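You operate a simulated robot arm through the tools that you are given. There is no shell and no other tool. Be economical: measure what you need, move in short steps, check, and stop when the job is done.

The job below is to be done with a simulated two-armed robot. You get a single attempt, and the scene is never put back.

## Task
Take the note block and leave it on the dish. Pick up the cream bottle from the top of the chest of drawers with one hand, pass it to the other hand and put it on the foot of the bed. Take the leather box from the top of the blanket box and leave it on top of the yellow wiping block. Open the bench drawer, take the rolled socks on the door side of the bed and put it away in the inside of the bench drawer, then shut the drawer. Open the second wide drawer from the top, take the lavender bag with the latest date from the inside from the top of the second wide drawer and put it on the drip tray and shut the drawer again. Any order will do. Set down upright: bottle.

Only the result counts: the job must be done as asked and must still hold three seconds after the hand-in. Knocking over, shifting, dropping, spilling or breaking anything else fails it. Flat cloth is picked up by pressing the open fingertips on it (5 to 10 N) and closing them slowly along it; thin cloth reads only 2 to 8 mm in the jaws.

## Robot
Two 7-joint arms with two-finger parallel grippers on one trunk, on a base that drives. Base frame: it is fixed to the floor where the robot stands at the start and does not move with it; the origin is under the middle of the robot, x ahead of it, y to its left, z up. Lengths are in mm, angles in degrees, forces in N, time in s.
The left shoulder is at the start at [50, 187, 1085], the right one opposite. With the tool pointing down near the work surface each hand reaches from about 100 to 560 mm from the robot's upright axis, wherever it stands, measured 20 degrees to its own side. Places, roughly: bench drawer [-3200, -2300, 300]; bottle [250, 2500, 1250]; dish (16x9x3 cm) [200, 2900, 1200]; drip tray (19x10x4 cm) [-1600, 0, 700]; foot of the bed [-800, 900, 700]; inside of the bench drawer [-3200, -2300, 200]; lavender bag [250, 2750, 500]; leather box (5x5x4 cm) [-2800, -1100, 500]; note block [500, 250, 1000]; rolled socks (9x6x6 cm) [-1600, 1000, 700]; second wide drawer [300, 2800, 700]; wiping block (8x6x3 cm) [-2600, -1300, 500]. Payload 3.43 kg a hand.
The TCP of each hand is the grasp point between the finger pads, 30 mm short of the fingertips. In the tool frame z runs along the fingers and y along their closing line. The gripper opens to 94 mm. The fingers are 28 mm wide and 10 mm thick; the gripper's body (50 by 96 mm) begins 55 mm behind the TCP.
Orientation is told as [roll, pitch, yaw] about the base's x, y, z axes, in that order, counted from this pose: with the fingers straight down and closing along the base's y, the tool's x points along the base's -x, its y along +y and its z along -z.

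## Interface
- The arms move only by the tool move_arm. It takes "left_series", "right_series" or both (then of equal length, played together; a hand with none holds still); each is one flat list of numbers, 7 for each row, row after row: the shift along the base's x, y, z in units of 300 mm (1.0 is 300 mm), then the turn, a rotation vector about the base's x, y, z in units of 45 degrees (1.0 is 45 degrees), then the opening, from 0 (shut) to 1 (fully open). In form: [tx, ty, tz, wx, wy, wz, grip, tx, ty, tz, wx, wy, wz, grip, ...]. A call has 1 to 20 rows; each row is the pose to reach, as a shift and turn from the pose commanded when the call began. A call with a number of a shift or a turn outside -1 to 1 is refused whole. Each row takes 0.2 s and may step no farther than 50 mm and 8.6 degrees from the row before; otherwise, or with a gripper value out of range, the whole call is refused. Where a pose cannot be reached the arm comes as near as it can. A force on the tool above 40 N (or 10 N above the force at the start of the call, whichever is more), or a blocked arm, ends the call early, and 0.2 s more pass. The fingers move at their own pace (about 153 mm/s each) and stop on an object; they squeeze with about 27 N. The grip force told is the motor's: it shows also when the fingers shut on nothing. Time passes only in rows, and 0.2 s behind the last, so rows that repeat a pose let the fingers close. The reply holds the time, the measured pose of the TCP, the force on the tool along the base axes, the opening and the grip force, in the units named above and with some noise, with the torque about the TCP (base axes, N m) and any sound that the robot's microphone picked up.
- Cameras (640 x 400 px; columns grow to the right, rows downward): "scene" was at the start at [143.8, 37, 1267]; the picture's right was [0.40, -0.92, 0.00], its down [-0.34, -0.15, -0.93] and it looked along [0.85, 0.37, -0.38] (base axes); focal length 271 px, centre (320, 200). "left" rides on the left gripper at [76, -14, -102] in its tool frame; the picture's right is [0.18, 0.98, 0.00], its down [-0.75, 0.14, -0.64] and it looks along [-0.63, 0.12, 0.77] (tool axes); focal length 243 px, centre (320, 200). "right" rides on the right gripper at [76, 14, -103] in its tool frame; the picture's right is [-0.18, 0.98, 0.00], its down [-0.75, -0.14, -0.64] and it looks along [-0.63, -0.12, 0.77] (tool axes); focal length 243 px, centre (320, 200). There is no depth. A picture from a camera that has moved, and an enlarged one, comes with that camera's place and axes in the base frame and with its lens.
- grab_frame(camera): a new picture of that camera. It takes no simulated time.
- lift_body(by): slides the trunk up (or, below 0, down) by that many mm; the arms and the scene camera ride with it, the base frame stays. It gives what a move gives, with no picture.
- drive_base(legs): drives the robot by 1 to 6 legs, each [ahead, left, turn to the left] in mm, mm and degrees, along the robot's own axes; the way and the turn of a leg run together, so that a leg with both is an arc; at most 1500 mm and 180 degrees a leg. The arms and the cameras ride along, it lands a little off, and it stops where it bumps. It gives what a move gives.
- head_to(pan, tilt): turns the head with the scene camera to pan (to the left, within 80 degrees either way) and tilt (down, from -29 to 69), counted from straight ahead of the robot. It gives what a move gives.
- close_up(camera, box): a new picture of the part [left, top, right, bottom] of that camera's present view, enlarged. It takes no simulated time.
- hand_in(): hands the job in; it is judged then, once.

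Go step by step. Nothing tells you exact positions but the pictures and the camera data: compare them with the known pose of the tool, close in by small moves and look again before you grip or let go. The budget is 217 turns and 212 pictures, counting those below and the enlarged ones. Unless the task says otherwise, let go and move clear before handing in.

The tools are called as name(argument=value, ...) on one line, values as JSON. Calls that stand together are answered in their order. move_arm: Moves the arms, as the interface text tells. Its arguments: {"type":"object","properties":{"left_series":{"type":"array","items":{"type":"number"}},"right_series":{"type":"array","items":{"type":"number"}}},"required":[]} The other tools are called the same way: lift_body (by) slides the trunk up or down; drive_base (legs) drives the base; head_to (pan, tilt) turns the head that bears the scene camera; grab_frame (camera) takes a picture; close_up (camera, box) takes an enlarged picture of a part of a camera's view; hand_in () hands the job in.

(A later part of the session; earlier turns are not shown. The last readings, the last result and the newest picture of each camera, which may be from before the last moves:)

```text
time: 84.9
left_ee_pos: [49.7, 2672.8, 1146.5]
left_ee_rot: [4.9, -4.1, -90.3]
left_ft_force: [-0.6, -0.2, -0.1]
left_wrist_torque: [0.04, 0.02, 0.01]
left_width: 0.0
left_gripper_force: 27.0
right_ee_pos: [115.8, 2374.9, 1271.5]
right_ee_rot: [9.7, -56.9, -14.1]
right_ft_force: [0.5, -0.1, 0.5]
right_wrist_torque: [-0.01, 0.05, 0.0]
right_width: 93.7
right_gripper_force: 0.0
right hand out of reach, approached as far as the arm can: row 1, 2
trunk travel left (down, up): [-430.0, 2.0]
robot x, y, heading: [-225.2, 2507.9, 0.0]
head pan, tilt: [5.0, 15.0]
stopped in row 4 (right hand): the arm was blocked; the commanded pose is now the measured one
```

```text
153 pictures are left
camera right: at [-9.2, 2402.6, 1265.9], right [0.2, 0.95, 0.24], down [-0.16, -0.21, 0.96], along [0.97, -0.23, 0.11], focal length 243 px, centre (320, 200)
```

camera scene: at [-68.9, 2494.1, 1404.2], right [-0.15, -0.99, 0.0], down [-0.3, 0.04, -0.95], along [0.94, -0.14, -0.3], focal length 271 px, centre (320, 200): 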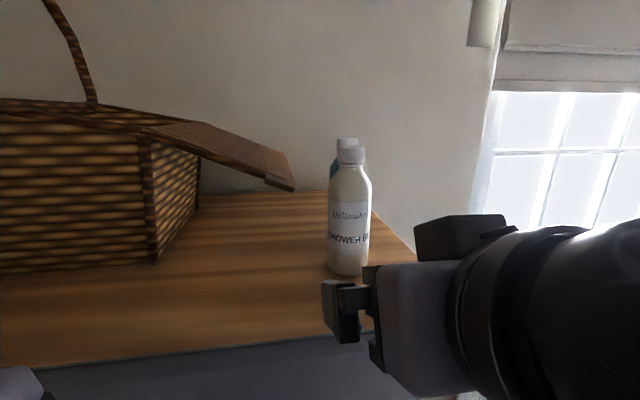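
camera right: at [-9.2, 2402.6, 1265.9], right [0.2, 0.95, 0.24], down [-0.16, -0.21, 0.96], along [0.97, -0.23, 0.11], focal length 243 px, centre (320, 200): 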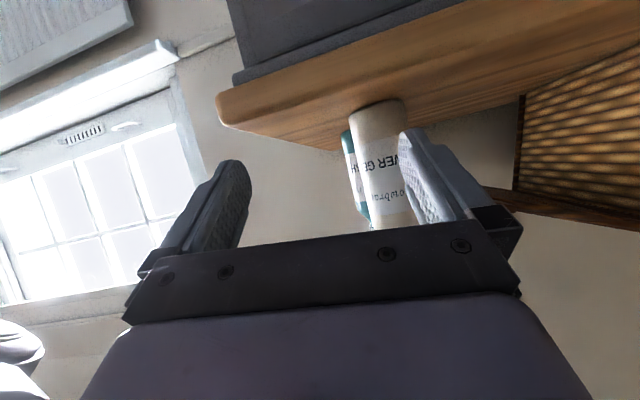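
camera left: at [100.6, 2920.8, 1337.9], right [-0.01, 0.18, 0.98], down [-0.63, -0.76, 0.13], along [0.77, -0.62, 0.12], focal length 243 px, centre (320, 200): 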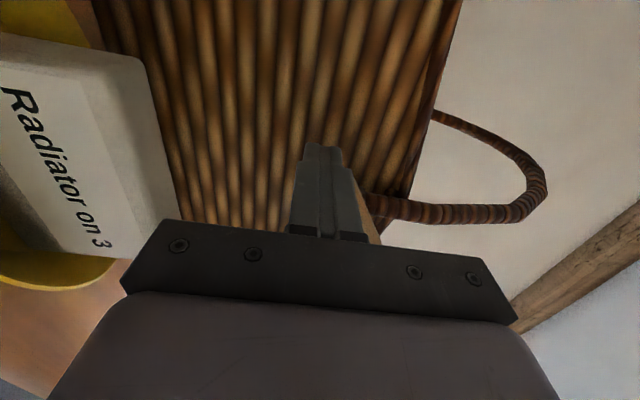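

The forearm is pressing the head again because I'm too close. I back off 80 mm and turn the head away to the left, then re-aim.

drive_base(legs=[[-80, 0, 0]])

head_to(pan=40, tilt=15)

move_arm(right_series=[0.1, 0.03, 0, -0.06, 0, 0.13, 1, 0.2, 0.06, 0, -0.12, 0, 0.26, 1, 0.26, 0.12, -0.01, -0.12, -0.02, 0.26, 1])

grab_frame(camera="right")

head_to(pan=0, tilt=20)

grab_frame(camera="scene")

```text
time: 86.0
left_ee_pos: [-30.4, 2672.9, 1146.0]
left_ee_rot: [5.0, -4.0, -90.5]
left_ft_force: [0.0, 0.6, -0.1]
left_wrist_torque: [0.02, -0.02, 0.04]
left_width: 0.0
left_gripper_force: 27.3
right_ee_pos: [34.7, 2374.8, 1271.1]
right_ee_rot: [9.4, -56.8, -14.0]
right_ft_force: [0.1, -0.1, 0.6]
right_wrist_torque: [0.02, -0.02, -0.01]
right_width: 94.2
right_gripper_force: 0.1
trunk travel left (down, up): [-430.0, 2.0]
robot x, y, heading: [-300.4, 2509.4, -0.2]
head pan, tilt: [5.0, 15.0]
```

```text
time: 87.0
left_ee_pos: [-30.2, 2671.9, 1148.0]
left_ee_rot: [4.9, -4.0, -90.5]
left_ft_force: [0.7, 0.8, -0.1]
left_wrist_torque: [0.02, 0.03, -0.02]
left_width: 0.1
left_gripper_force: 27.0
right_ee_pos: [36.0, 2373.1, 1270.5]
right_ee_rot: [9.3, -56.8, -13.9]
right_ft_force: [-0.5, -0.1, -0.1]
right_wrist_torque: [0.0, -0.01, 0.01]
right_width: 94.2
right_gripper_force: 0.1
trunk travel left (down, up): [-430.0, 2.0]
robot x, y, heading: [-300.3, 2504.7, -0.1]
head pan, tilt: [40.0, 15.0]
```

```text
time: 87.8
left_ee_pos: [-30.4, 2673.2, 1146.8]
left_ee_rot: [4.9, -4.0, -90.6]
left_ft_force: [0.1, 0.0, -0.1]
left_wrist_torque: [-0.03, 0.0, -0.02]
left_width: 0.0
left_gripper_force: 27.2
right_ee_pos: [116.4, 2411.2, 1269.1]
right_ee_rot: [-1.0, -58.0, 6.4]
right_ft_force: [-0.2, 0.2, 0.2]
right_wrist_torque: [0.01, 0.03, 0.01]
right_width: 93.8
right_gripper_force: 0.1
trunk travel left (down, up): [-430.0, 2.0]
robot x, y, heading: [-300.6, 2510.4, -0.3]
head pan, tilt: [40.0, 15.0]
```

```text
152 pictures are left
camera right: at [-11.7, 2413.7, 1259.8], right [0.0, 0.99, 0.15], down [-0.13, -0.15, 0.98], along [0.99, -0.02, 0.13], focal length 243 px, centre (320, 200)
```

right: 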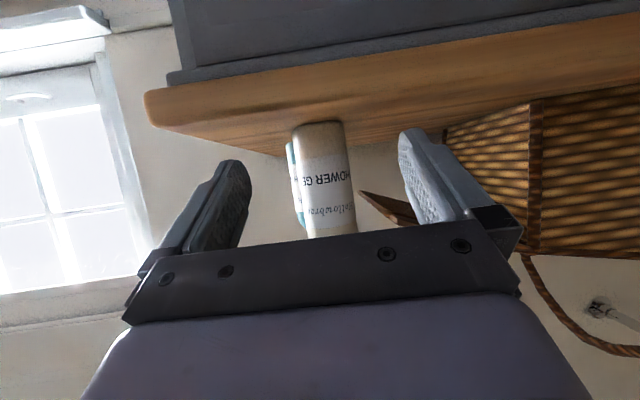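

```text
time: 88.8
left_ee_pos: [-30.6, 2672.8, 1146.3]
left_ee_rot: [4.9, -4.1, -90.5]
left_ft_force: [0.0, 0.8, 0.0]
left_wrist_torque: [0.04, -0.04, -0.01]
left_width: 0.2
left_gripper_force: 26.7
right_ee_pos: [115.6, 2410.6, 1269.2]
right_ee_rot: [-0.7, -58.2, 6.0]
right_ft_force: [-0.5, -0.4, 0.2]
right_wrist_torque: [0.0, -0.01, 0.03]
right_width: 94.0
right_gripper_force: 0.0
trunk travel left (down, up): [-430.0, 2.0]
robot x, y, heading: [-301.0, 2506.7, -0.5]
head pan, tilt: [0.0, 20.0]
```

```text
151 pictures are left
camera scene: at [-149.4, 2507.7, 1400.4], right [0.0, -1.0, 0.0], down [-0.34, 0.0, -0.94], along [0.94, 0.0, -0.34], focal length 271 px, centre (320, 200)
```

scene: 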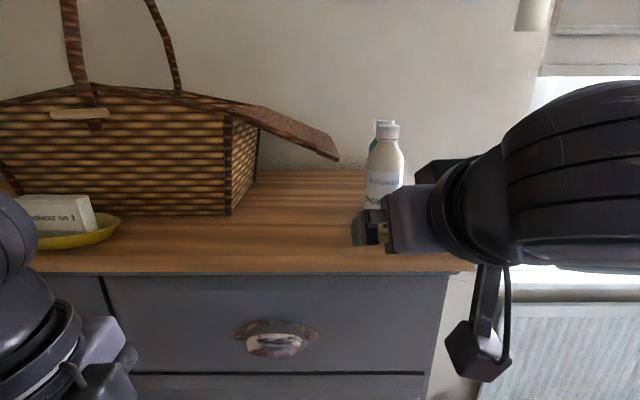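

Clear of the head now. Bottle axis y≈2415; I advance with the fingers straddling it, stopping short to check.

move_arm(right_series=[0.1, 0.007, 0, 0.02, 0, -0.06, 1, 0.2, 0.013, 0, 0.03, 0, -0.12, 1, 0.27, 0.013, 0, 0.03, 0, -0.12, 1])

grab_frame(camera="right")

close_up(camera="scene", box=[300, 100, 500, 270])

```text
time: 89.6
left_ee_pos: [-30.0, 2671.4, 1147.6]
left_ee_rot: [4.9, -4.0, -90.5]
left_ft_force: [0.4, 0.1, -0.4]
left_wrist_torque: [0.02, 0.03, 0.01]
left_width: 0.3
left_gripper_force: 27.0
right_ee_pos: [195.1, 2415.4, 1266.9]
right_ee_rot: [1.9, -58.2, -1.4]
right_ft_force: [0.4, -1.1, -0.2]
right_wrist_torque: [-0.01, 0.02, -0.04]
right_width: 94.0
right_gripper_force: 0.1
trunk travel left (down, up): [-430.0, 2.0]
robot x, y, heading: [-299.8, 2509.6, -0.3]
head pan, tilt: [0.0, 20.0]
```

```text
150 pictures are left
camera right: at [67.5, 2430.0, 1257.1], right [0.09, 0.98, 0.17], down [-0.15, -0.16, 0.98], along [0.98, -0.12, 0.13], focal length 243 px, centre (320, 200)
```

right: 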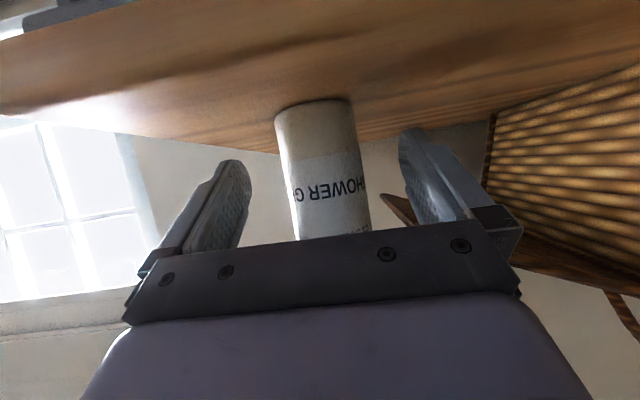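

```text
2.35 times, centred on (400, 185) of scene
camera zoom: at [-149.2, 2507.5, 1400.3], right [0.0, -1.0, 0.0], down [-0.34, 0.0, -0.94], along [0.94, 0.0, -0.34], focal length 639 px, centre (132, 235)
```

zoom: 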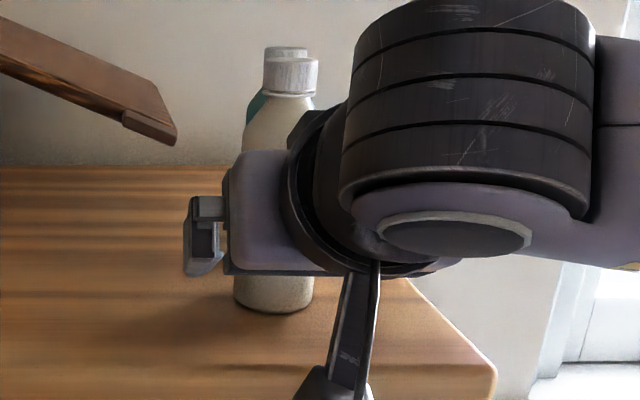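

Centred. Advance the last 36 mm, then close.

move_arm(right_series=[0.06, 0, 0, 0, 0, 0, 1, 0.12, 0, 0, 0, 0, 0, 1])

grab_frame(camera="right")

close_up(camera="scene", box=[300, 100, 500, 270])

```text
time: 90.2
left_ee_pos: [-29.4, 2672.5, 1146.4]
left_ee_rot: [4.8, -4.0, -90.4]
left_ft_force: [0.7, 0.1, -0.5]
left_wrist_torque: [0.02, 0.02, -0.01]
left_width: 0.0
left_gripper_force: 27.1
right_ee_pos: [230.1, 2414.1, 1266.7]
right_ee_rot: [1.9, -58.1, -1.5]
right_ft_force: [-0.1, 0.4, -0.2]
right_wrist_torque: [0.01, -0.01, 0.0]
right_width: 93.9
right_gripper_force: 0.1
trunk travel left (down, up): [-430.0, 2.0]
robot x, y, heading: [-297.2, 2506.8, 0.2]
head pan, tilt: [0.0, 20.0]
```

```text
148 pictures are left
camera right: at [103.4, 2429.1, 1258.1], right [0.09, 0.98, 0.17], down [-0.15, -0.16, 0.98], along [0.98, -0.12, 0.13], focal length 243 px, centre (320, 200)
```

right: 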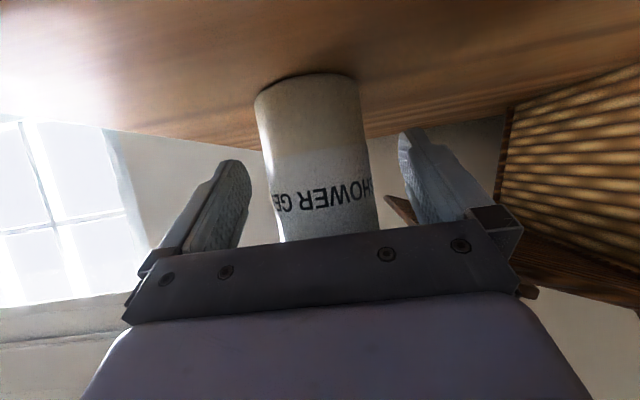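

```text
2.35 times, centred on (400, 185) of scene
camera zoom: at [-149.3, 2507.6, 1400.4], right [0.0, -1.0, 0.0], down [-0.34, 0.0, -0.94], along [0.94, 0.0, -0.34], focal length 639 px, centre (132, 235)
```

zoom: 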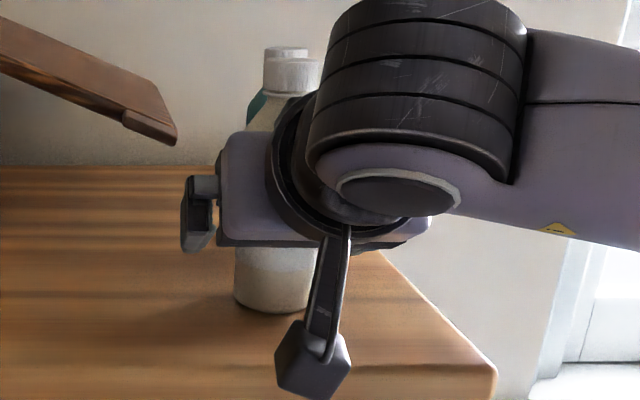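

move_arm(right_series=[0, 0, 0, 0, 0, 0, 0.7, 0, 0, 0, 0, 0, 0, 0.5, 0, 0, 0, 0, 0, 0, 0.3, 0, 0, 0, 0, 0, 0, 0.3])

grab_frame(camera="right")

```text
time: 91.2
left_ee_pos: [-30.9, 2672.1, 1146.6]
left_ee_rot: [4.8, -4.0, -90.5]
left_ft_force: [-0.8, 0.6, -0.1]
left_wrist_torque: [0.01, 0.0, -0.04]
left_width: 0.0
left_gripper_force: 27.0
right_ee_pos: [230.7, 2413.7, 1266.6]
right_ee_rot: [1.8, -58.2, -1.5]
right_ft_force: [2.1, 1.1, 1.5]
right_wrist_torque: [-0.08, -0.07, 0.03]
right_width: 53.7
right_gripper_force: 27.2
trunk travel left (down, up): [-430.0, 2.0]
robot x, y, heading: [-301.7, 2508.9, -0.2]
head pan, tilt: [0.0, 20.0]
```

```text
146 pictures are left
camera right: at [103.2, 2429.1, 1258.2], right [0.09, 0.98, 0.17], down [-0.15, -0.16, 0.98], along [0.98, -0.12, 0.13], focal length 243 px, centre (320, 200)
```

right: 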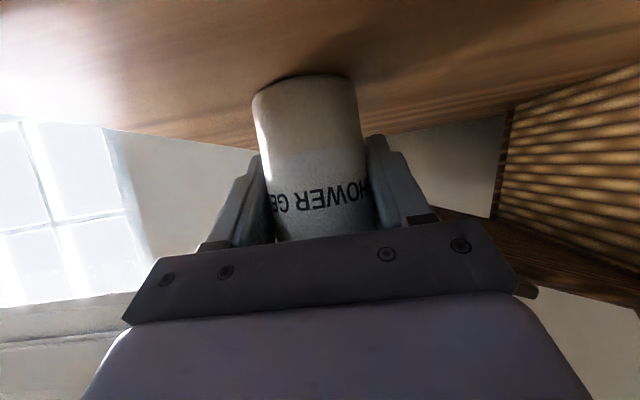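

Gripped at 53.7 mm. Lift 30 mm, then back the base away.

move_arm(right_series=[0, 0, 0.03, 0, 0, 0, 0, 0, 0, 0.07, 0, 0, 0, 0, 0, 0, 0.11, 0, 0, 0, 0])

drive_base(legs=[[-350, 0, 0]])

grab_frame(camera="scene")

```text
time: 92.0
left_ee_pos: [-30.1, 2672.2, 1147.1]
left_ee_rot: [4.9, -3.9, -90.6]
left_ft_force: [0.7, 0.7, -0.8]
left_wrist_torque: [-0.03, -0.04, -0.02]
left_width: 0.0
left_gripper_force: 27.3
right_ee_pos: [230.1, 2414.5, 1301.2]
right_ee_rot: [1.8, -58.1, -1.4]
right_ft_force: [-0.3, 0.3, -2.0]
right_wrist_torque: [-0.04, 0.0, 0.04]
right_width: 53.8
right_gripper_force: 26.9
trunk travel left (down, up): [-430.0, 2.0]
robot x, y, heading: [-301.3, 2508.7, -0.2]
head pan, tilt: [0.0, 20.0]
```

```text
time: 94.3
left_ee_pos: [-380.5, 2674.5, 1147.7]
left_ee_rot: [5.0, -4.0, -90.4]
left_ft_force: [-0.3, 0.4, 0.2]
left_wrist_torque: [0.02, -0.02, -0.02]
left_width: 0.0
left_gripper_force: 27.0
right_ee_pos: [-119.4, 2415.5, 1302.1]
right_ee_rot: [2.0, -58.2, -1.4]
right_ft_force: [-0.3, 0.6, -1.7]
right_wrist_torque: [0.02, 0.0, 0.01]
right_width: 53.9
right_gripper_force: 26.8
trunk travel left (down, up): [-430.0, 2.0]
robot x, y, heading: [-647.2, 2512.8, -0.2]
head pan, tilt: [0.0, 20.0]
```

```text
145 pictures are left
camera scene: at [-500.5, 2508.7, 1400.4], right [0.0, -1.0, 0.0], down [-0.34, 0.0, -0.94], along [0.94, 0.0, -0.34], focal length 271 px, centre (320, 200)
```

scene: 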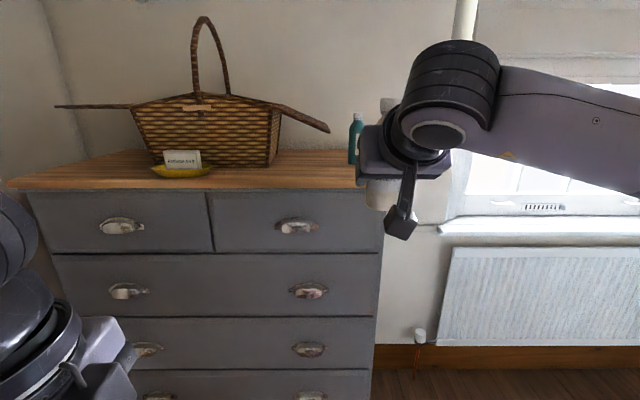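

Holding the bottle clear. Now I arrange the handover: the right hand brings the bottle to mid-front, while the left turns to yaw 0 off to its side.

move_arm(left_series=[0, 0.1, 0, 0.09, 0.11, 0, 0, 0, 0.2, 0.1, 0.09, 0.11, 0.17, 0, 0, 0.25, 0.2, 0.07, 0.13, 0.34, 0, 0, 0.25, 0.3, 0.06, 0.14, 0.51, 0, 0, 0.25, 0.38, 0.05, 0.14, 0.68, 0, 0, 0.25, 0.38, 0.04, 0.14, 0.85, 0.5], right_series=[-0.05, 0.07, -0.07, 0, 0, 0, 0, -0.1, 0.14, -0.15, 0, 0, 0, 0, -0.15, 0.21, -0.23, 0, 0, 0, 0, -0.2, 0.28, -0.31, 0, 0, 0, 0, -0.25, 0.35, -0.39, 0, 0, 0, 0, -0.293, 0.423, -0.467, 0, 0, 0, 0])

grab_frame(camera="scene")

```text
time: 95.7
left_ee_pos: [-381.0, 2749.0, 1262.1]
left_ee_rot: [-0.5, -0.4, -51.8]
left_ft_force: [0.4, -0.5, 0.2]
left_wrist_torque: [-0.04, -0.03, -0.02]
left_width: 46.9
left_gripper_force: 0.2
right_ee_pos: [-209.5, 2544.7, 1161.5]
right_ee_rot: [1.9, -58.2, -1.4]
right_ft_force: [0.5, 0.7, -2.7]
right_wrist_torque: [0.02, 0.0, -0.02]
right_width: 53.8
right_gripper_force: 26.7
trunk travel left (down, up): [-430.0, 2.0]
robot x, y, heading: [-648.4, 2507.0, -0.1]
head pan, tilt: [0.0, 20.0]
```

```text
144 pictures are left
camera scene: at [-500.1, 2509.6, 1400.4], right [0.0, -1.0, 0.0], down [-0.34, 0.0, -0.94], along [0.94, 0.0, -0.34], focal length 271 px, centre (320, 200)
```

scene: 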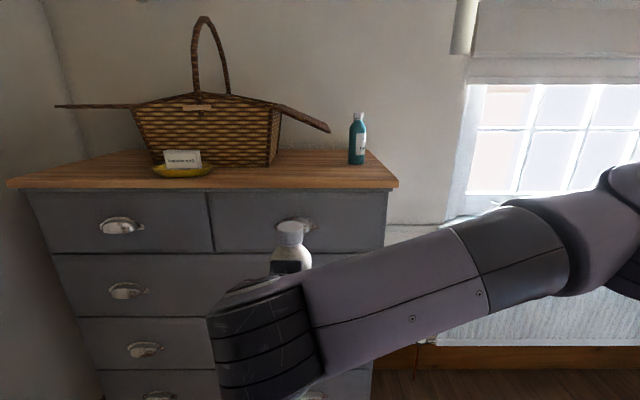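

The bottle is upright with its cap at about (−209, 2545, 1260). I finish the left hand's turn, moving it forward at the side first.

move_arm(left_series=[0.1, 0, 0.03, 0, 0, 0.18, 0.8, 0.2, 0, 0.06, 0, 0, 0.36, 1, 0.3, 0, 0.09, 0, 0, 0.54, 1, 0.4, 0, 0.12, 0, 0, 0.72, 1, 0.5, -0.05, 0.14, 0, 0, 0.9, 1, 0.58, -0.1, 0.14, 0, 0, 1, 1])

move_arm(left_series=[0, -0.1, 0, 0, 0, 0.14, 1, 0, -0.2, 0, 0, 0, 0.14, 1])

grab_frame(camera="scene")

grab_frame(camera="left")

```text
time: 97.1
left_ee_pos: [-205.5, 2722.3, 1301.8]
left_ee_rot: [-0.3, -0.1, -6.6]
left_ft_force: [0.5, 0.2, -0.5]
left_wrist_torque: [0.01, 0.0, -0.01]
left_width: 94.1
left_gripper_force: 0.0
left hand out of reach, approached as far as the arm can: row 6
right_ee_pos: [-208.0, 2544.2, 1161.6]
right_ee_rot: [1.8, -58.0, -1.4]
right_ft_force: [0.1, -0.4, -2.5]
right_wrist_torque: [0.02, -0.02, 0.0]
right_width: 53.7
right_gripper_force: 26.8
trunk travel left (down, up): [-430.0, 2.0]
robot x, y, heading: [-651.6, 2503.8, -0.4]
head pan, tilt: [0.0, 20.0]
```

```text
time: 97.7
left_ee_pos: [-231.3, 2694.5, 1291.4]
left_ee_rot: [-0.5, -0.2, -0.7]
left_ft_force: [0.5, 0.0, -0.9]
left_wrist_torque: [-0.02, -0.02, -0.02]
left_width: 93.8
left_gripper_force: 0.0
left hand out of reach, approached as far as the arm can: row 1, 2
right_ee_pos: [-208.9, 2543.7, 1162.7]
right_ee_rot: [1.9, -58.2, -1.4]
right_ft_force: [-0.1, 0.4, -1.9]
right_wrist_torque: [0.01, 0.0, -0.02]
right_width: 53.9
right_gripper_force: 27.3
trunk travel left (down, up): [-430.0, 2.0]
robot x, y, heading: [-651.5, 2508.7, -0.1]
head pan, tilt: [0.0, 20.0]
```

```text
143 pictures are left
camera scene: at [-500.4, 2508.7, 1400.4], right [0.0, -1.0, 0.0], down [-0.34, 0.0, -0.94], along [0.94, 0.0, -0.34], focal length 271 px, centre (320, 200)
```

scene: 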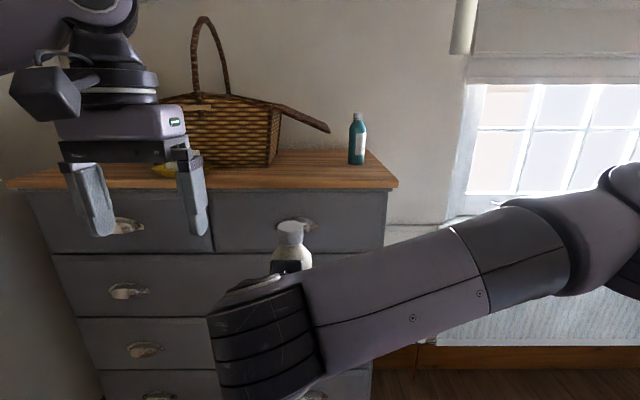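

```text
142 pictures are left
camera left: at [-308.2, 2681.4, 1394.7], right [-0.17, 0.98, -0.01], down [0.75, 0.14, 0.65], along [0.64, 0.11, -0.76], focal length 243 px, centre (320, 200)
```

left: 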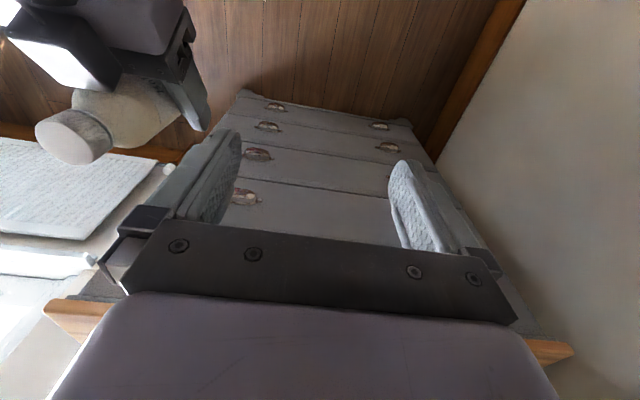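

The left hand is at its reach limit up here, so I lower the bottle 70 mm and bring it closer.

move_arm(right_series=[-0.02, 0.03, -0.08, 0, 0, 0, 0, -0.05, 0.06, -0.16, 0, 0, 0, 0, -0.08, 0.1, -0.24, 0, 0, 0, 0])

move_arm(left_series=[0, 0, -0.1, 0, 0, 0, 1, 0, -0.12, -0.13, 0, 0, 0, 1, 0, -0.24, -0.13, 0, 0, 0, 1, 0, -0.32, -0.13, 0, 0, 0, 1])

grab_frame(camera="scene")

grab_frame(camera="left")

```text
time: 98.5
left_ee_pos: [-232.0, 2694.8, 1292.7]
left_ee_rot: [-0.4, -0.4, -0.6]
left_ft_force: [0.0, 0.5, 0.7]
left_wrist_torque: [-0.01, 0.02, 0.01]
left_width: 94.0
left_gripper_force: 0.0
right_ee_pos: [-231.0, 2574.1, 1089.0]
right_ee_rot: [1.8, -58.1, -1.4]
right_ft_force: [-0.1, 1.0, -3.1]
right_wrist_torque: [-0.01, 0.0, 0.0]
right_width: 53.7
right_gripper_force: 27.1
trunk travel left (down, up): [-430.0, 2.0]
robot x, y, heading: [-655.8, 2512.6, -0.4]
head pan, tilt: [0.0, 20.0]
```

```text
time: 99.5
left_ee_pos: [-234.8, 2670.0, 1238.9]
left_ee_rot: [-0.5, -0.3, -0.7]
left_ft_force: [0.2, -0.2, 0.3]
left_wrist_torque: [-0.02, -0.02, 0.01]
left_width: 94.0
left_gripper_force: 0.0
left hand out of reach, approached as far as the arm can: row 2, 3, 4
right_ee_pos: [-231.5, 2573.8, 1090.0]
right_ee_rot: [1.9, -58.1, -1.4]
right_ft_force: [-0.2, 1.1, -2.5]
right_wrist_torque: [0.02, -0.01, 0.0]
right_width: 53.7
right_gripper_force: 27.0
trunk travel left (down, up): [-430.0, 2.0]
robot x, y, heading: [-649.0, 2509.4, -0.1]
head pan, tilt: [0.0, 20.0]
```

```text
141 pictures are left
camera scene: at [-499.5, 2508.8, 1400.3], right [0.0, -1.0, 0.0], down [-0.34, 0.0, -0.94], along [0.94, 0.0, -0.34], focal length 271 px, centre (320, 200)
```

scene: 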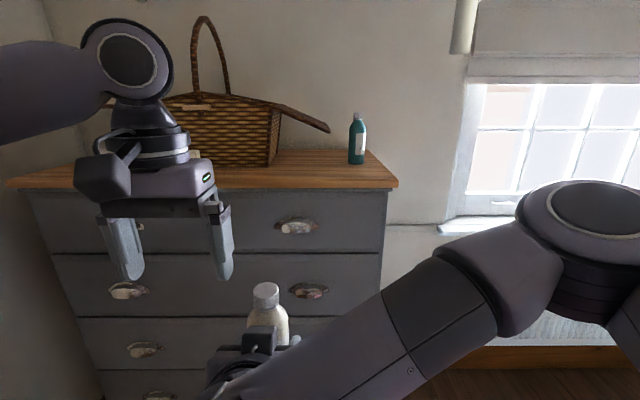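

```text
140 pictures are left
camera left: at [-312.7, 2656.8, 1341.5], right [-0.17, 0.98, -0.01], down [0.75, 0.14, 0.65], along [0.64, 0.11, -0.76], focal length 243 px, centre (320, 200)
```

left: 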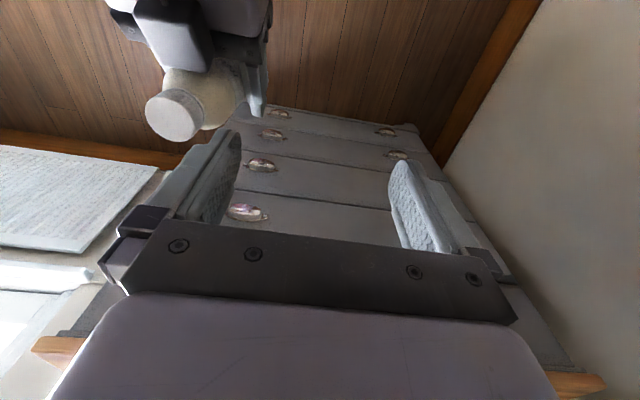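

The left hand can't come further across at this distance. I'll bring the bottle 60 mm nearer and 50 mm further left, and pull the left hand back to match.

move_arm(right_series=[-0.07, 0.055, 0, 0, 0, 0, 0, -0.14, 0.11, 0, 0, 0, 0, 0, -0.2, 0.167, 0, 0, 0, 0, 0], left_series=[-0.07, 0, 0, 0, 0, 0, 1, -0.14, 0, 0, 0, 0, 0, 1, -0.2, 0, 0, 0, 0, 0, 1])

move_arm(left_series=[0, -0.05, 0, 0, 0, 0, 1, 0, -0.1, 0, 0, 0, 0, 1, 0, -0.15, 0, 0, 0, 0, 1])

grab_frame(camera="scene")

grab_frame(camera="left")

```text
time: 100.3
left_ee_pos: [-297.2, 2672.6, 1239.0]
left_ee_rot: [-0.4, -0.4, -0.6]
left_ft_force: [0.6, 0.6, -0.3]
left_wrist_torque: [-0.01, 0.03, 0.0]
left_width: 94.3
left_gripper_force: 0.0
right_ee_pos: [-282.5, 2615.8, 1089.4]
right_ee_rot: [2.6, -57.7, -3.6]
right_ft_force: [0.3, -0.4, -3.0]
right_wrist_torque: [0.01, -0.01, -0.03]
right_width: 53.6
right_gripper_force: 27.2
trunk travel left (down, up): [-430.0, 2.0]
robot x, y, heading: [-650.5, 2510.4, -0.1]
head pan, tilt: [0.0, 20.0]
```

```text
time: 101.1
left_ee_pos: [-297.2, 2641.9, 1238.8]
left_ee_rot: [-0.4, -0.5, -0.6]
left_ft_force: [-0.8, -0.4, 0.3]
left_wrist_torque: [-0.03, 0.0, -0.03]
left_width: 94.0
left_gripper_force: 0.1
left hand out of reach, approached as far as the arm can: row 3
right_ee_pos: [-282.5, 2616.8, 1091.3]
right_ee_rot: [3.0, -58.0, -3.5]
right_ft_force: [-0.8, -0.2, -3.0]
right_wrist_torque: [-0.02, -0.05, -0.03]
right_width: 53.9
right_gripper_force: 26.9
trunk travel left (down, up): [-430.0, 2.0]
robot x, y, heading: [-650.1, 2507.7, -0.3]
head pan, tilt: [0.0, 20.0]
```

```text
139 pictures are left
camera scene: at [-500.8, 2508.7, 1400.5], right [0.0, -1.0, 0.0], down [-0.34, 0.0, -0.94], along [0.94, 0.0, -0.34], focal length 271 px, centre (320, 200)
```

scene: 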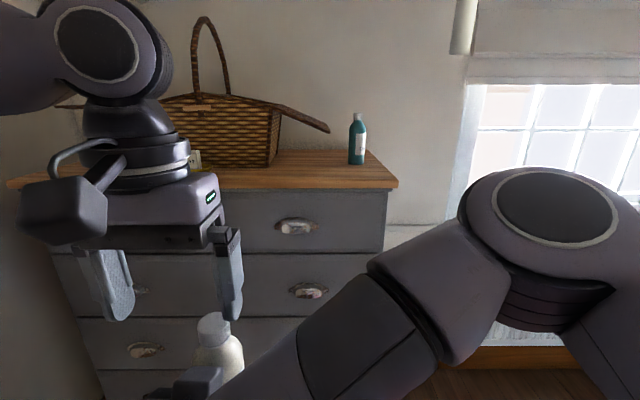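

```text
138 pictures are left
camera left: at [-373.5, 2630.0, 1342.0], right [-0.17, 0.98, -0.01], down [0.75, 0.14, 0.65], along [0.64, 0.11, -0.76], focal length 243 px, centre (320, 200)
```

left: 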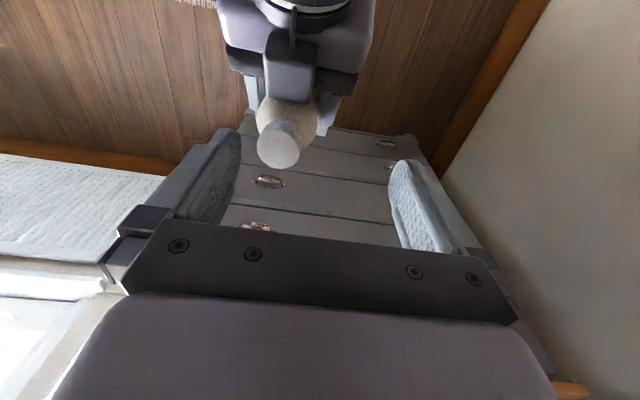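

Nearly there: the bottle axis is at (−285, 2616). I lower both hands 70 mm, where the left reaches further, then centre the left over the cap.

move_arm(right_series=[0, 0, -0.08, 0, 0, 0, 0, 0, 0, -0.16, 0, 0, 0, 0, 0, 0, -0.235, 0, 0, 0, 0], left_series=[0, 0, -0.08, 0, 0, 0, 1, 0, 0, -0.16, 0, 0, 0, 1, 0, 0, -0.23, 0, 0, 0, 1])

move_arm(left_series=[0.02, -0.04, 0, 0, 0, 0, 1, 0.04, -0.07, 0, 0, 0, 0, 1])

grab_frame(camera="left")

```text
time: 101.9
left_ee_pos: [-294.0, 2642.6, 1171.1]
left_ee_rot: [-0.4, -0.3, -0.7]
left_ft_force: [0.4, 0.4, -0.3]
left_wrist_torque: [0.0, 0.03, 0.0]
left_width: 94.0
left_gripper_force: 0.0
right_ee_pos: [-273.8, 2610.1, 1028.5]
right_ee_rot: [3.6, -58.6, -5.7]
right_ft_force: [-0.6, -0.2, -1.5]
right_wrist_torque: [0.0, -0.01, 0.01]
right_width: 53.7
right_gripper_force: 27.2
trunk travel left (down, up): [-430.0, 2.0]
robot x, y, heading: [-651.8, 2509.9, -0.1]
head pan, tilt: [0.0, 20.0]
```

```text
time: 102.5
left_ee_pos: [-288.8, 2631.0, 1170.4]
left_ee_rot: [-0.4, -0.4, -0.7]
left_ft_force: [-0.6, 0.4, -0.1]
left_wrist_torque: [-0.02, 0.02, -0.03]
left_width: 93.9
left_gripper_force: 0.0
left hand out of reach, approached as far as the arm can: row 2
right_ee_pos: [-276.5, 2610.3, 1024.1]
right_ee_rot: [3.1, -58.4, -5.2]
right_ft_force: [-0.6, -1.0, -3.0]
right_wrist_torque: [0.0, -0.05, 0.02]
right_width: 53.7
right_gripper_force: 26.5
trunk travel left (down, up): [-430.0, 2.0]
robot x, y, heading: [-652.4, 2512.1, -0.2]
head pan, tilt: [0.0, 20.0]
```

```text
137 pictures are left
camera left: at [-364.9, 2618.4, 1272.9], right [-0.17, 0.98, -0.01], down [0.75, 0.14, 0.65], along [0.64, 0.11, -0.76], focal length 243 px, centre (320, 200)
```

left: 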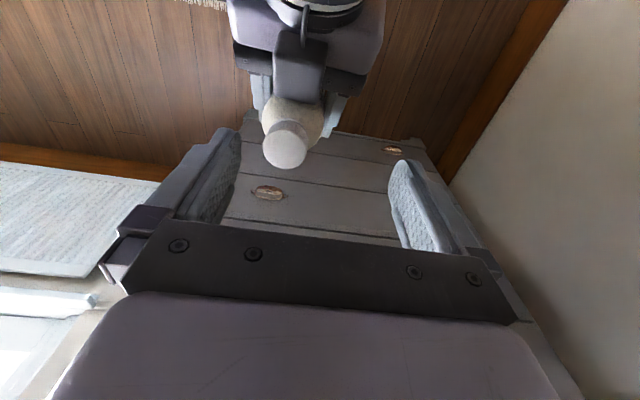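

The right hand is straining; turning it ~25° to the left about the bottle should let it reach further across.

move_arm(right_series=[0, 0.03, 0, 0, 0, 0.18, 0, 0, 0.06, 0, 0, 0, 0.36, 0, -0.01, 0.09, 0, 0, 0, 0.54, 0])

grab_frame(camera="left")

grab_frame(camera="scene")

```text
time: 103.3
left_ee_pos: [-287.7, 2630.8, 1170.0]
left_ee_rot: [-0.4, -0.3, -0.6]
left_ft_force: [0.4, 1.6, -0.6]
left_wrist_torque: [-0.01, 0.0, 0.01]
left_width: 93.9
left_gripper_force: 0.0
right_ee_pos: [-294.9, 2651.5, 1021.8]
right_ee_rot: [2.2, -58.1, 22.9]
right_ft_force: [0.5, -0.8, -2.9]
right_wrist_torque: [0.03, -0.04, 0.01]
right_width: 53.8
right_gripper_force: 27.2
trunk travel left (down, up): [-430.0, 2.0]
robot x, y, heading: [-651.1, 2507.3, -0.3]
head pan, tilt: [0.0, 20.0]
```

```text
136 pictures are left
camera left: at [-364.4, 2618.5, 1272.7], right [-0.17, 0.98, -0.01], down [0.75, 0.14, 0.65], along [0.64, 0.11, -0.76], focal length 243 px, centre (320, 200)
```

left: 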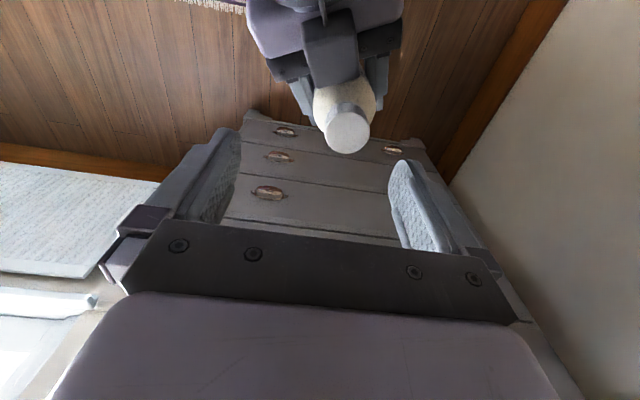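

```text
135 pictures are left
camera scene: at [-500.1, 2508.8, 1400.4], right [0.0, -1.0, 0.0], down [-0.34, 0.0, -0.94], along [0.94, 0.0, -0.34], focal length 271 px, centre (320, 200)
```

scene: 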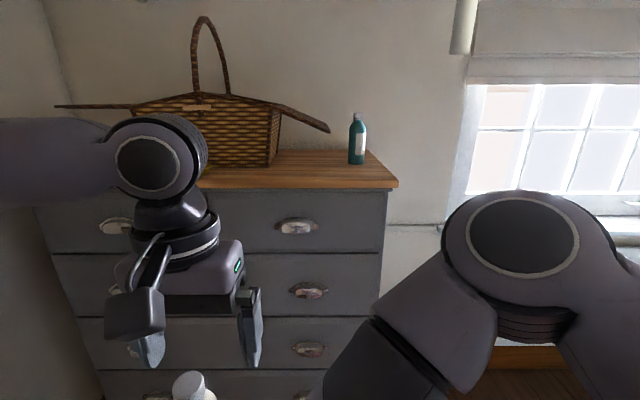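

The bottle is now reachable (axis ≈ (−297, 2649)). I align the yaws of the two hands a little and centre the left over the cap.

move_arm(right_series=[0, 0, 0, 0, 0, -0.12, 0, 0, 0, 0, 0, 0, -0.24, 0], left_series=[-0.01, 0.03, 0, 0, 0, 0.12, 1, -0.02, 0.06, 0, 0, 0, 0.24, 1])

grab_frame(camera="left")

```text
time: 104.1
left_ee_pos: [-294.1, 2649.2, 1169.8]
left_ee_rot: [-0.3, -0.3, 10.2]
left_ft_force: [-0.9, 0.7, -0.3]
left_wrist_torque: [0.0, 0.01, 0.07]
left_width: 94.0
left_gripper_force: 0.1
right_ee_pos: [-270.5, 2634.0, 1030.1]
right_ee_rot: [4.3, -58.8, 6.5]
right_ft_force: [-0.3, 0.3, -2.4]
right_wrist_torque: [0.0, -0.04, -0.01]
right_width: 54.0
right_gripper_force: 26.6
trunk travel left (down, up): [-430.0, 2.0]
robot x, y, heading: [-649.5, 2508.7, 0.1]
head pan, tilt: [0.0, 20.0]
stopped in row 2 (right hand): the arm was blocked; the commanded pose is now the measured one
```

```text
134 pictures are left
camera left: at [-366.9, 2622.5, 1273.2], right [-0.36, 0.93, -0.01], down [0.71, 0.28, 0.64], along [0.6, 0.22, -0.76], focal length 243 px, centre (320, 200)
```

left: 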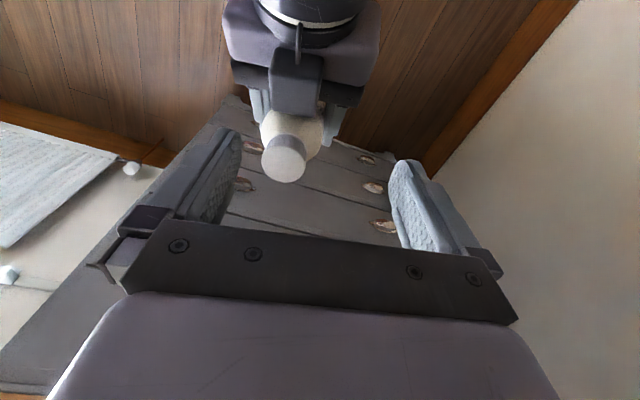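

move_arm(left_series=[0.03, -0.03, 0, 0, 0, 0, 1, 0.062, -0.06, -0.02, 0, 0, 0, 1, 0.062, -0.06, -0.08, 0, 0, 0, 1])

grab_frame(camera="left")

head_to(pan=10, tilt=50)

grab_frame(camera="scene")

```text
time: 104.9
left_ee_pos: [-276.3, 2630.7, 1147.3]
left_ee_rot: [-0.4, -0.4, 10.3]
left_ft_force: [-0.1, -0.7, -0.5]
left_wrist_torque: [0.0, 0.0, 0.0]
left_width: 94.0
left_gripper_force: 0.1
right_ee_pos: [-272.5, 2634.4, 1030.5]
right_ee_rot: [4.2, -58.9, 6.6]
right_ft_force: [-0.3, 0.4, -2.1]
right_wrist_torque: [0.04, -0.03, 0.0]
right_width: 53.6
right_gripper_force: 27.5
trunk travel left (down, up): [-430.0, 2.0]
robot x, y, heading: [-654.6, 2511.4, -0.3]
head pan, tilt: [0.0, 20.0]
```

```text
133 pictures are left
camera left: at [-349.3, 2604.6, 1249.2], right [-0.36, 0.93, -0.01], down [0.71, 0.28, 0.65], along [0.61, 0.22, -0.76], focal length 243 px, centre (320, 200)
```

left: 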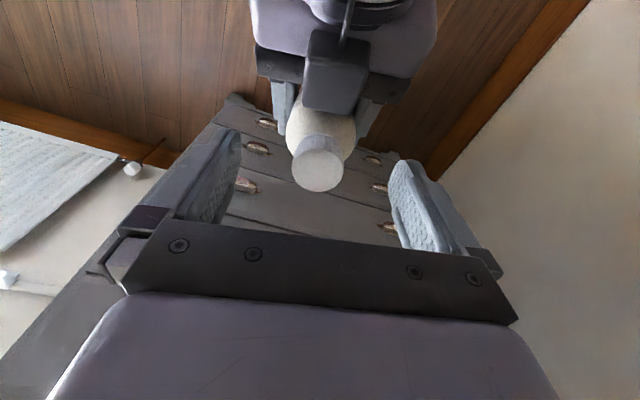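

```text
time: 105.9
left_ee_pos: [-275.6, 2631.9, 1145.4]
left_ee_rot: [-0.4, -0.2, 10.3]
left_ft_force: [-0.2, -0.5, 0.0]
left_wrist_torque: [0.0, 0.0, 0.01]
left_width: 94.1
left_gripper_force: 0.2
right_ee_pos: [-271.2, 2634.6, 1030.4]
right_ee_rot: [4.3, -58.8, 6.6]
right_ft_force: [0.1, -0.6, -3.5]
right_wrist_torque: [-0.03, 0.01, 0.0]
right_width: 53.7
right_gripper_force: 27.2
trunk travel left (down, up): [-430.0, 2.0]
robot x, y, heading: [-651.7, 2512.0, 0.0]
head pan, tilt: [10.0, 50.0]
```

```text
132 pictures are left
camera scene: at [-517.1, 2522.2, 1354.8], right [0.17, -0.99, 0.0], down [-0.75, -0.13, -0.64], along [0.63, 0.11, -0.77], focal length 271 px, centre (320, 200)
```

scene: 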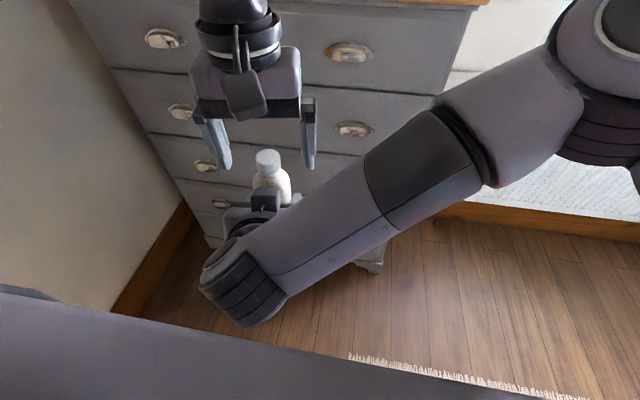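

The left hand is centred on the cap. Descend 55 mm around the upper body.

move_arm(left_series=[0, 0, -0.06, 0, 0, 0, 1, 0, 0, -0.12, 0, 0, 0, 1, 0, 0, -0.18, 0, 0, 0, 1])

grab_frame(camera="left")

close_up(camera="scene", box=[160, 40, 360, 240])

```text
time: 106.7
left_ee_pos: [-274.5, 2633.1, 1091.8]
left_ee_rot: [-0.3, -0.3, 10.2]
left_ft_force: [-0.6, -0.4, -0.1]
left_wrist_torque: [0.0, -0.01, 0.02]
left_width: 93.7
left_gripper_force: 0.1
right_ee_pos: [-269.5, 2633.8, 1030.7]
right_ee_rot: [4.2, -58.8, 6.5]
right_ft_force: [0.7, 0.6, -2.2]
right_wrist_torque: [-0.01, -0.03, 0.0]
right_width: 53.7
right_gripper_force: 26.5
trunk travel left (down, up): [-430.0, 2.0]
robot x, y, heading: [-655.6, 2508.3, -0.0]
head pan, tilt: [10.0, 50.0]
```

```text
131 pictures are left
camera left: at [-347.1, 2607.1, 1194.1], right [-0.36, 0.93, -0.01], down [0.71, 0.28, 0.64], along [0.6, 0.22, -0.76], focal length 243 px, centre (320, 200)
```

left: 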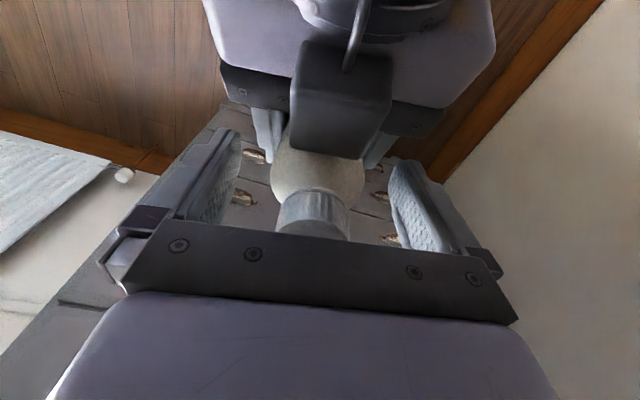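

```text
2.00 times, centred on (260, 140) of scene
camera zoom: at [-517.0, 2522.3, 1354.8], right [0.17, -0.99, 0.0], down [-0.76, -0.13, -0.64], along [0.63, 0.11, -0.77], focal length 543 px, centre (440, 320)
```

zoom: 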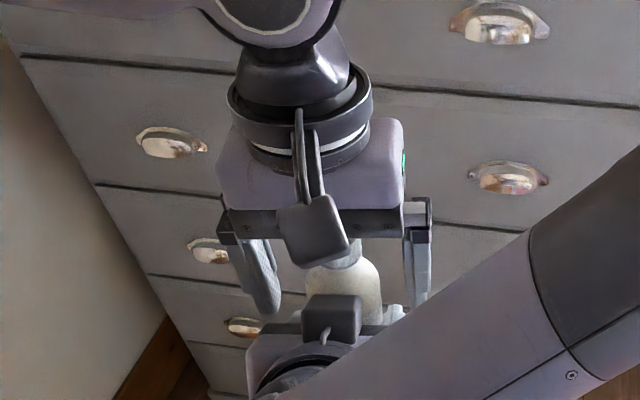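

Close the left fingers.

move_arm(left_series=[0, 0, 0, 0, 0, 0, 0.7, 0, 0, 0, 0, 0, 0, 0.45, 0, 0, 0, 0, 0, 0, 0.25, 0, 0, 0, 0, 0, 0, 0.25])

grab_frame(camera="left")

```text
time: 107.7
left_ee_pos: [-275.3, 2633.4, 1092.6]
left_ee_rot: [-0.5, -0.3, 10.2]
left_ft_force: [0.4, -12.7, 0.2]
left_wrist_torque: [0.14, 0.03, 0.04]
left_width: 50.1
left_gripper_force: 27.0
right_ee_pos: [-271.3, 2634.3, 1031.4]
right_ee_rot: [4.4, -58.8, 6.7]
right_ft_force: [-0.6, 11.8, -1.7]
right_wrist_torque: [-0.81, -0.06, -0.09]
right_width: 53.5
right_gripper_force: 26.9
trunk travel left (down, up): [-430.0, 2.0]
robot x, y, heading: [-654.7, 2509.5, -0.3]
head pan, tilt: [10.0, 50.0]
```

```text
129 pictures are left
camera left: at [-347.4, 2606.6, 1194.6], right [-0.35, 0.93, -0.01], down [0.71, 0.28, 0.64], along [0.6, 0.22, -0.76], focal length 243 px, centre (320, 200)
```

left: 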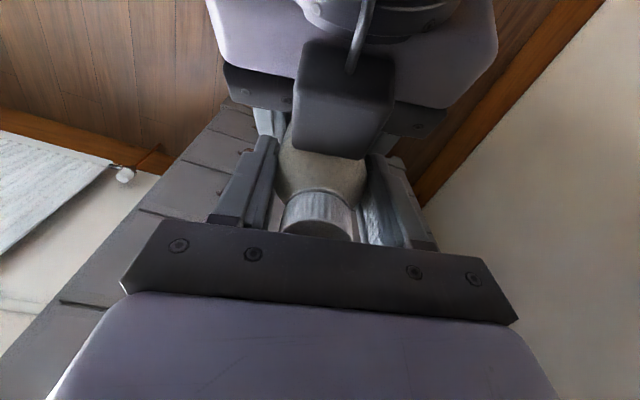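

The grip reads 50 mm, i.e. right at the start of the bottle's shoulder. I reopen, go 6 mm lower and 2 mm to −y, and close again for a better hold.

move_arm(left_series=[0, 0, 0, 0, 0, 0, 0.75, 0, -0.007, -0.011, 0, 0, 0, 0.75, 0, -0.007, -0.023, 0, 0, 0, 0.75, 0, -0.007, -0.023, 0, 0, 0, 0.45, 0, -0.007, -0.023, 0, 0, 0, 0.25, 0, -0.007, -0.023, 0, 0, 0, 0.25])

```text
time: 109.1
left_ee_pos: [-275.1, 2631.8, 1087.4]
left_ee_rot: [-0.6, -0.4, 10.2]
left_ft_force: [11.5, 4.6, 20.5]
left_wrist_torque: [0.78, -0.05, -0.25]
left_width: 51.0
left_gripper_force: 27.1
right_ee_pos: [-271.8, 2634.0, 1028.8]
right_ee_rot: [4.1, -58.3, 6.9]
right_ft_force: [-10.4, -4.6, -24.3]
right_wrist_torque: [-0.46, -0.64, 0.23]
right_width: 53.8
right_gripper_force: 26.8
trunk travel left (down, up): [-430.0, 2.0]
robot x, y, heading: [-652.7, 2509.4, -0.2]
head pan, tilt: [10.0, 50.0]
```

Slight contact between the hands. I relieve it by raising the left 2 mm with the grip re-seated.

move_arm(left_series=[0, 0, 0, 0, 0, 0, 0.65, 0, 0, 0.01, 0, 0, 0, 0.65, 0, 0, 0.01, 0, 0, 0, 0.4, 0, 0, 0.01, 0, 0, 0, 0.2, 0, 0, 0.01, 0, 0, 0, 0.2])

```text
time: 110.3
left_ee_pos: [-274.4, 2632.4, 1088.9]
left_ee_rot: [-0.2, -0.6, 10.3]
left_ft_force: [21.6, 6.4, -0.5]
left_wrist_torque: [1.07, -0.39, -0.35]
left_width: 50.9
left_gripper_force: 26.8
right_ee_pos: [-271.3, 2634.9, 1031.2]
right_ee_rot: [4.2, -58.8, 6.8]
right_ft_force: [-20.6, -5.7, -0.4]
right_wrist_torque: [-0.72, -0.88, 0.31]
right_width: 53.6
right_gripper_force: 26.6
trunk travel left (down, up): [-430.0, 2.0]
robot x, y, heading: [-648.2, 2508.9, 0.0]
head pan, tilt: [10.0, 50.0]
```

Now there's an x-force between the hands; I re-seat the left 6 mm further in +x.

move_arm(left_series=[0, 0, 0, 0, 0, 0, 0.65, 0.01, -0.003, 0, 0, 0, 0, 0.65, 0.02, -0.003, 0, 0, 0, 0, 0.65, 0.02, -0.003, 0, 0, 0, 0, 0.65])

move_arm(left_series=[0, 0, 0, 0, 0, 0, 0.45, 0, 0, 0, 0, 0, 0, 0.2, 0, 0, 0, 0, 0, 0, 0.2])

grab_frame(camera="left")

```text
time: 111.3
left_ee_pos: [-271.7, 2631.6, 1089.4]
left_ee_rot: [-0.4, -0.1, 10.2]
left_ft_force: [-1.7, -9.3, 7.0]
left_wrist_torque: [-0.02, 0.22, 0.24]
left_width: 55.6
left_gripper_force: 0.1
left hand out of reach, approached as far as the arm can: row 2, 3, 4
right_ee_pos: [-270.4, 2634.7, 1031.2]
right_ee_rot: [4.5, -58.9, 6.5]
right_ft_force: [1.8, 9.9, -10.8]
right_wrist_torque: [-0.48, -0.12, -0.27]
right_width: 53.7
right_gripper_force: 27.1
trunk travel left (down, up): [-430.0, 2.0]
robot x, y, heading: [-650.4, 2510.7, 0.0]
head pan, tilt: [10.0, 50.0]
```

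```text
time: 112.1
left_ee_pos: [-273.2, 2632.8, 1089.2]
left_ee_rot: [-0.4, -0.3, 10.2]
left_ft_force: [-6.3, -8.8, 1.8]
left_wrist_torque: [0.01, 0.22, -0.13]
left_width: 51.7
left_gripper_force: 27.0
right_ee_pos: [-270.6, 2635.6, 1032.1]
right_ee_rot: [4.4, -58.9, 6.4]
right_ft_force: [6.3, 9.1, -3.2]
right_wrist_torque: [-0.54, 0.1, 0.12]
right_width: 53.9
right_gripper_force: 27.4
trunk travel left (down, up): [-430.0, 2.0]
robot x, y, heading: [-652.8, 2512.0, -0.2]
head pan, tilt: [10.0, 50.0]
```

```text
128 pictures are left
camera left: at [-344.7, 2606.4, 1192.2], right [-0.35, 0.93, -0.01], down [0.71, 0.28, 0.64], along [0.6, 0.22, -0.77], focal length 243 px, centre (320, 200)
```

left: 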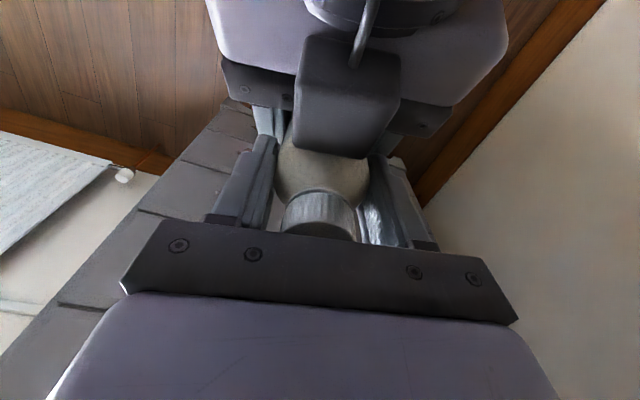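

Grip at 51.7 mm with small residual forces. Now I open the right hand and watch the left keep its hold.

move_arm(right_series=[0, 0, 0, 0, 0, 0, 0.62, 0, 0, 0, 0, 0, 0, 0.75, 0, 0, 0, 0, 0, 0, 0.9])

grab_frame(camera="left")

grab_frame(camera="right")

```text
time: 112.9
left_ee_pos: [-269.9, 2631.9, 1089.9]
left_ee_rot: [-0.5, -0.3, 10.2]
left_ft_force: [-0.9, -0.6, -0.3]
left_wrist_torque: [0.0, -0.03, -0.01]
left_width: 51.6
left_gripper_force: 26.6
right_ee_pos: [-271.2, 2635.0, 1032.0]
right_ee_rot: [4.4, -58.8, 6.5]
right_ft_force: [-0.1, -0.3, -0.1]
right_wrist_torque: [0.02, -0.05, -0.01]
right_width: 84.6
right_gripper_force: 0.0
trunk travel left (down, up): [-430.0, 2.0]
robot x, y, heading: [-654.4, 2509.0, -0.2]
head pan, tilt: [10.0, 50.0]
```

```text
127 pictures are left
camera left: at [-344.2, 2606.6, 1192.4], right [-0.36, 0.93, -0.01], down [0.71, 0.28, 0.64], along [0.6, 0.22, -0.76], focal length 243 px, centre (320, 200)
```

left: 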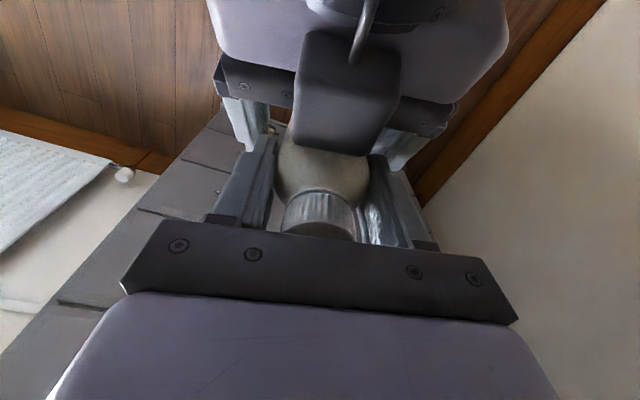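

```text
126 pictures are left
camera right: at [-398.3, 2626.9, 1020.8], right [-0.08, 0.98, 0.2], down [-0.13, -0.21, 0.97], along [0.99, 0.05, 0.14], focal length 243 px, centre (320, 200)
```

right: 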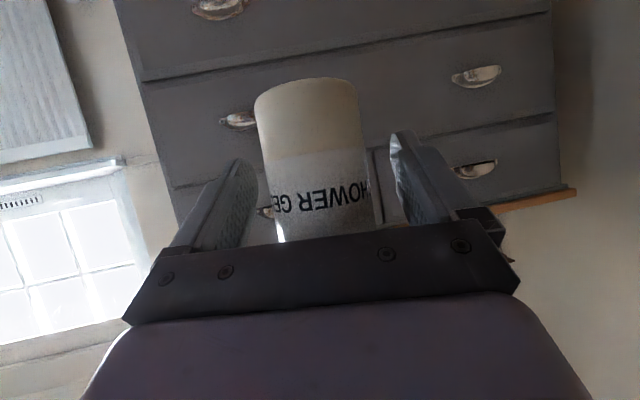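

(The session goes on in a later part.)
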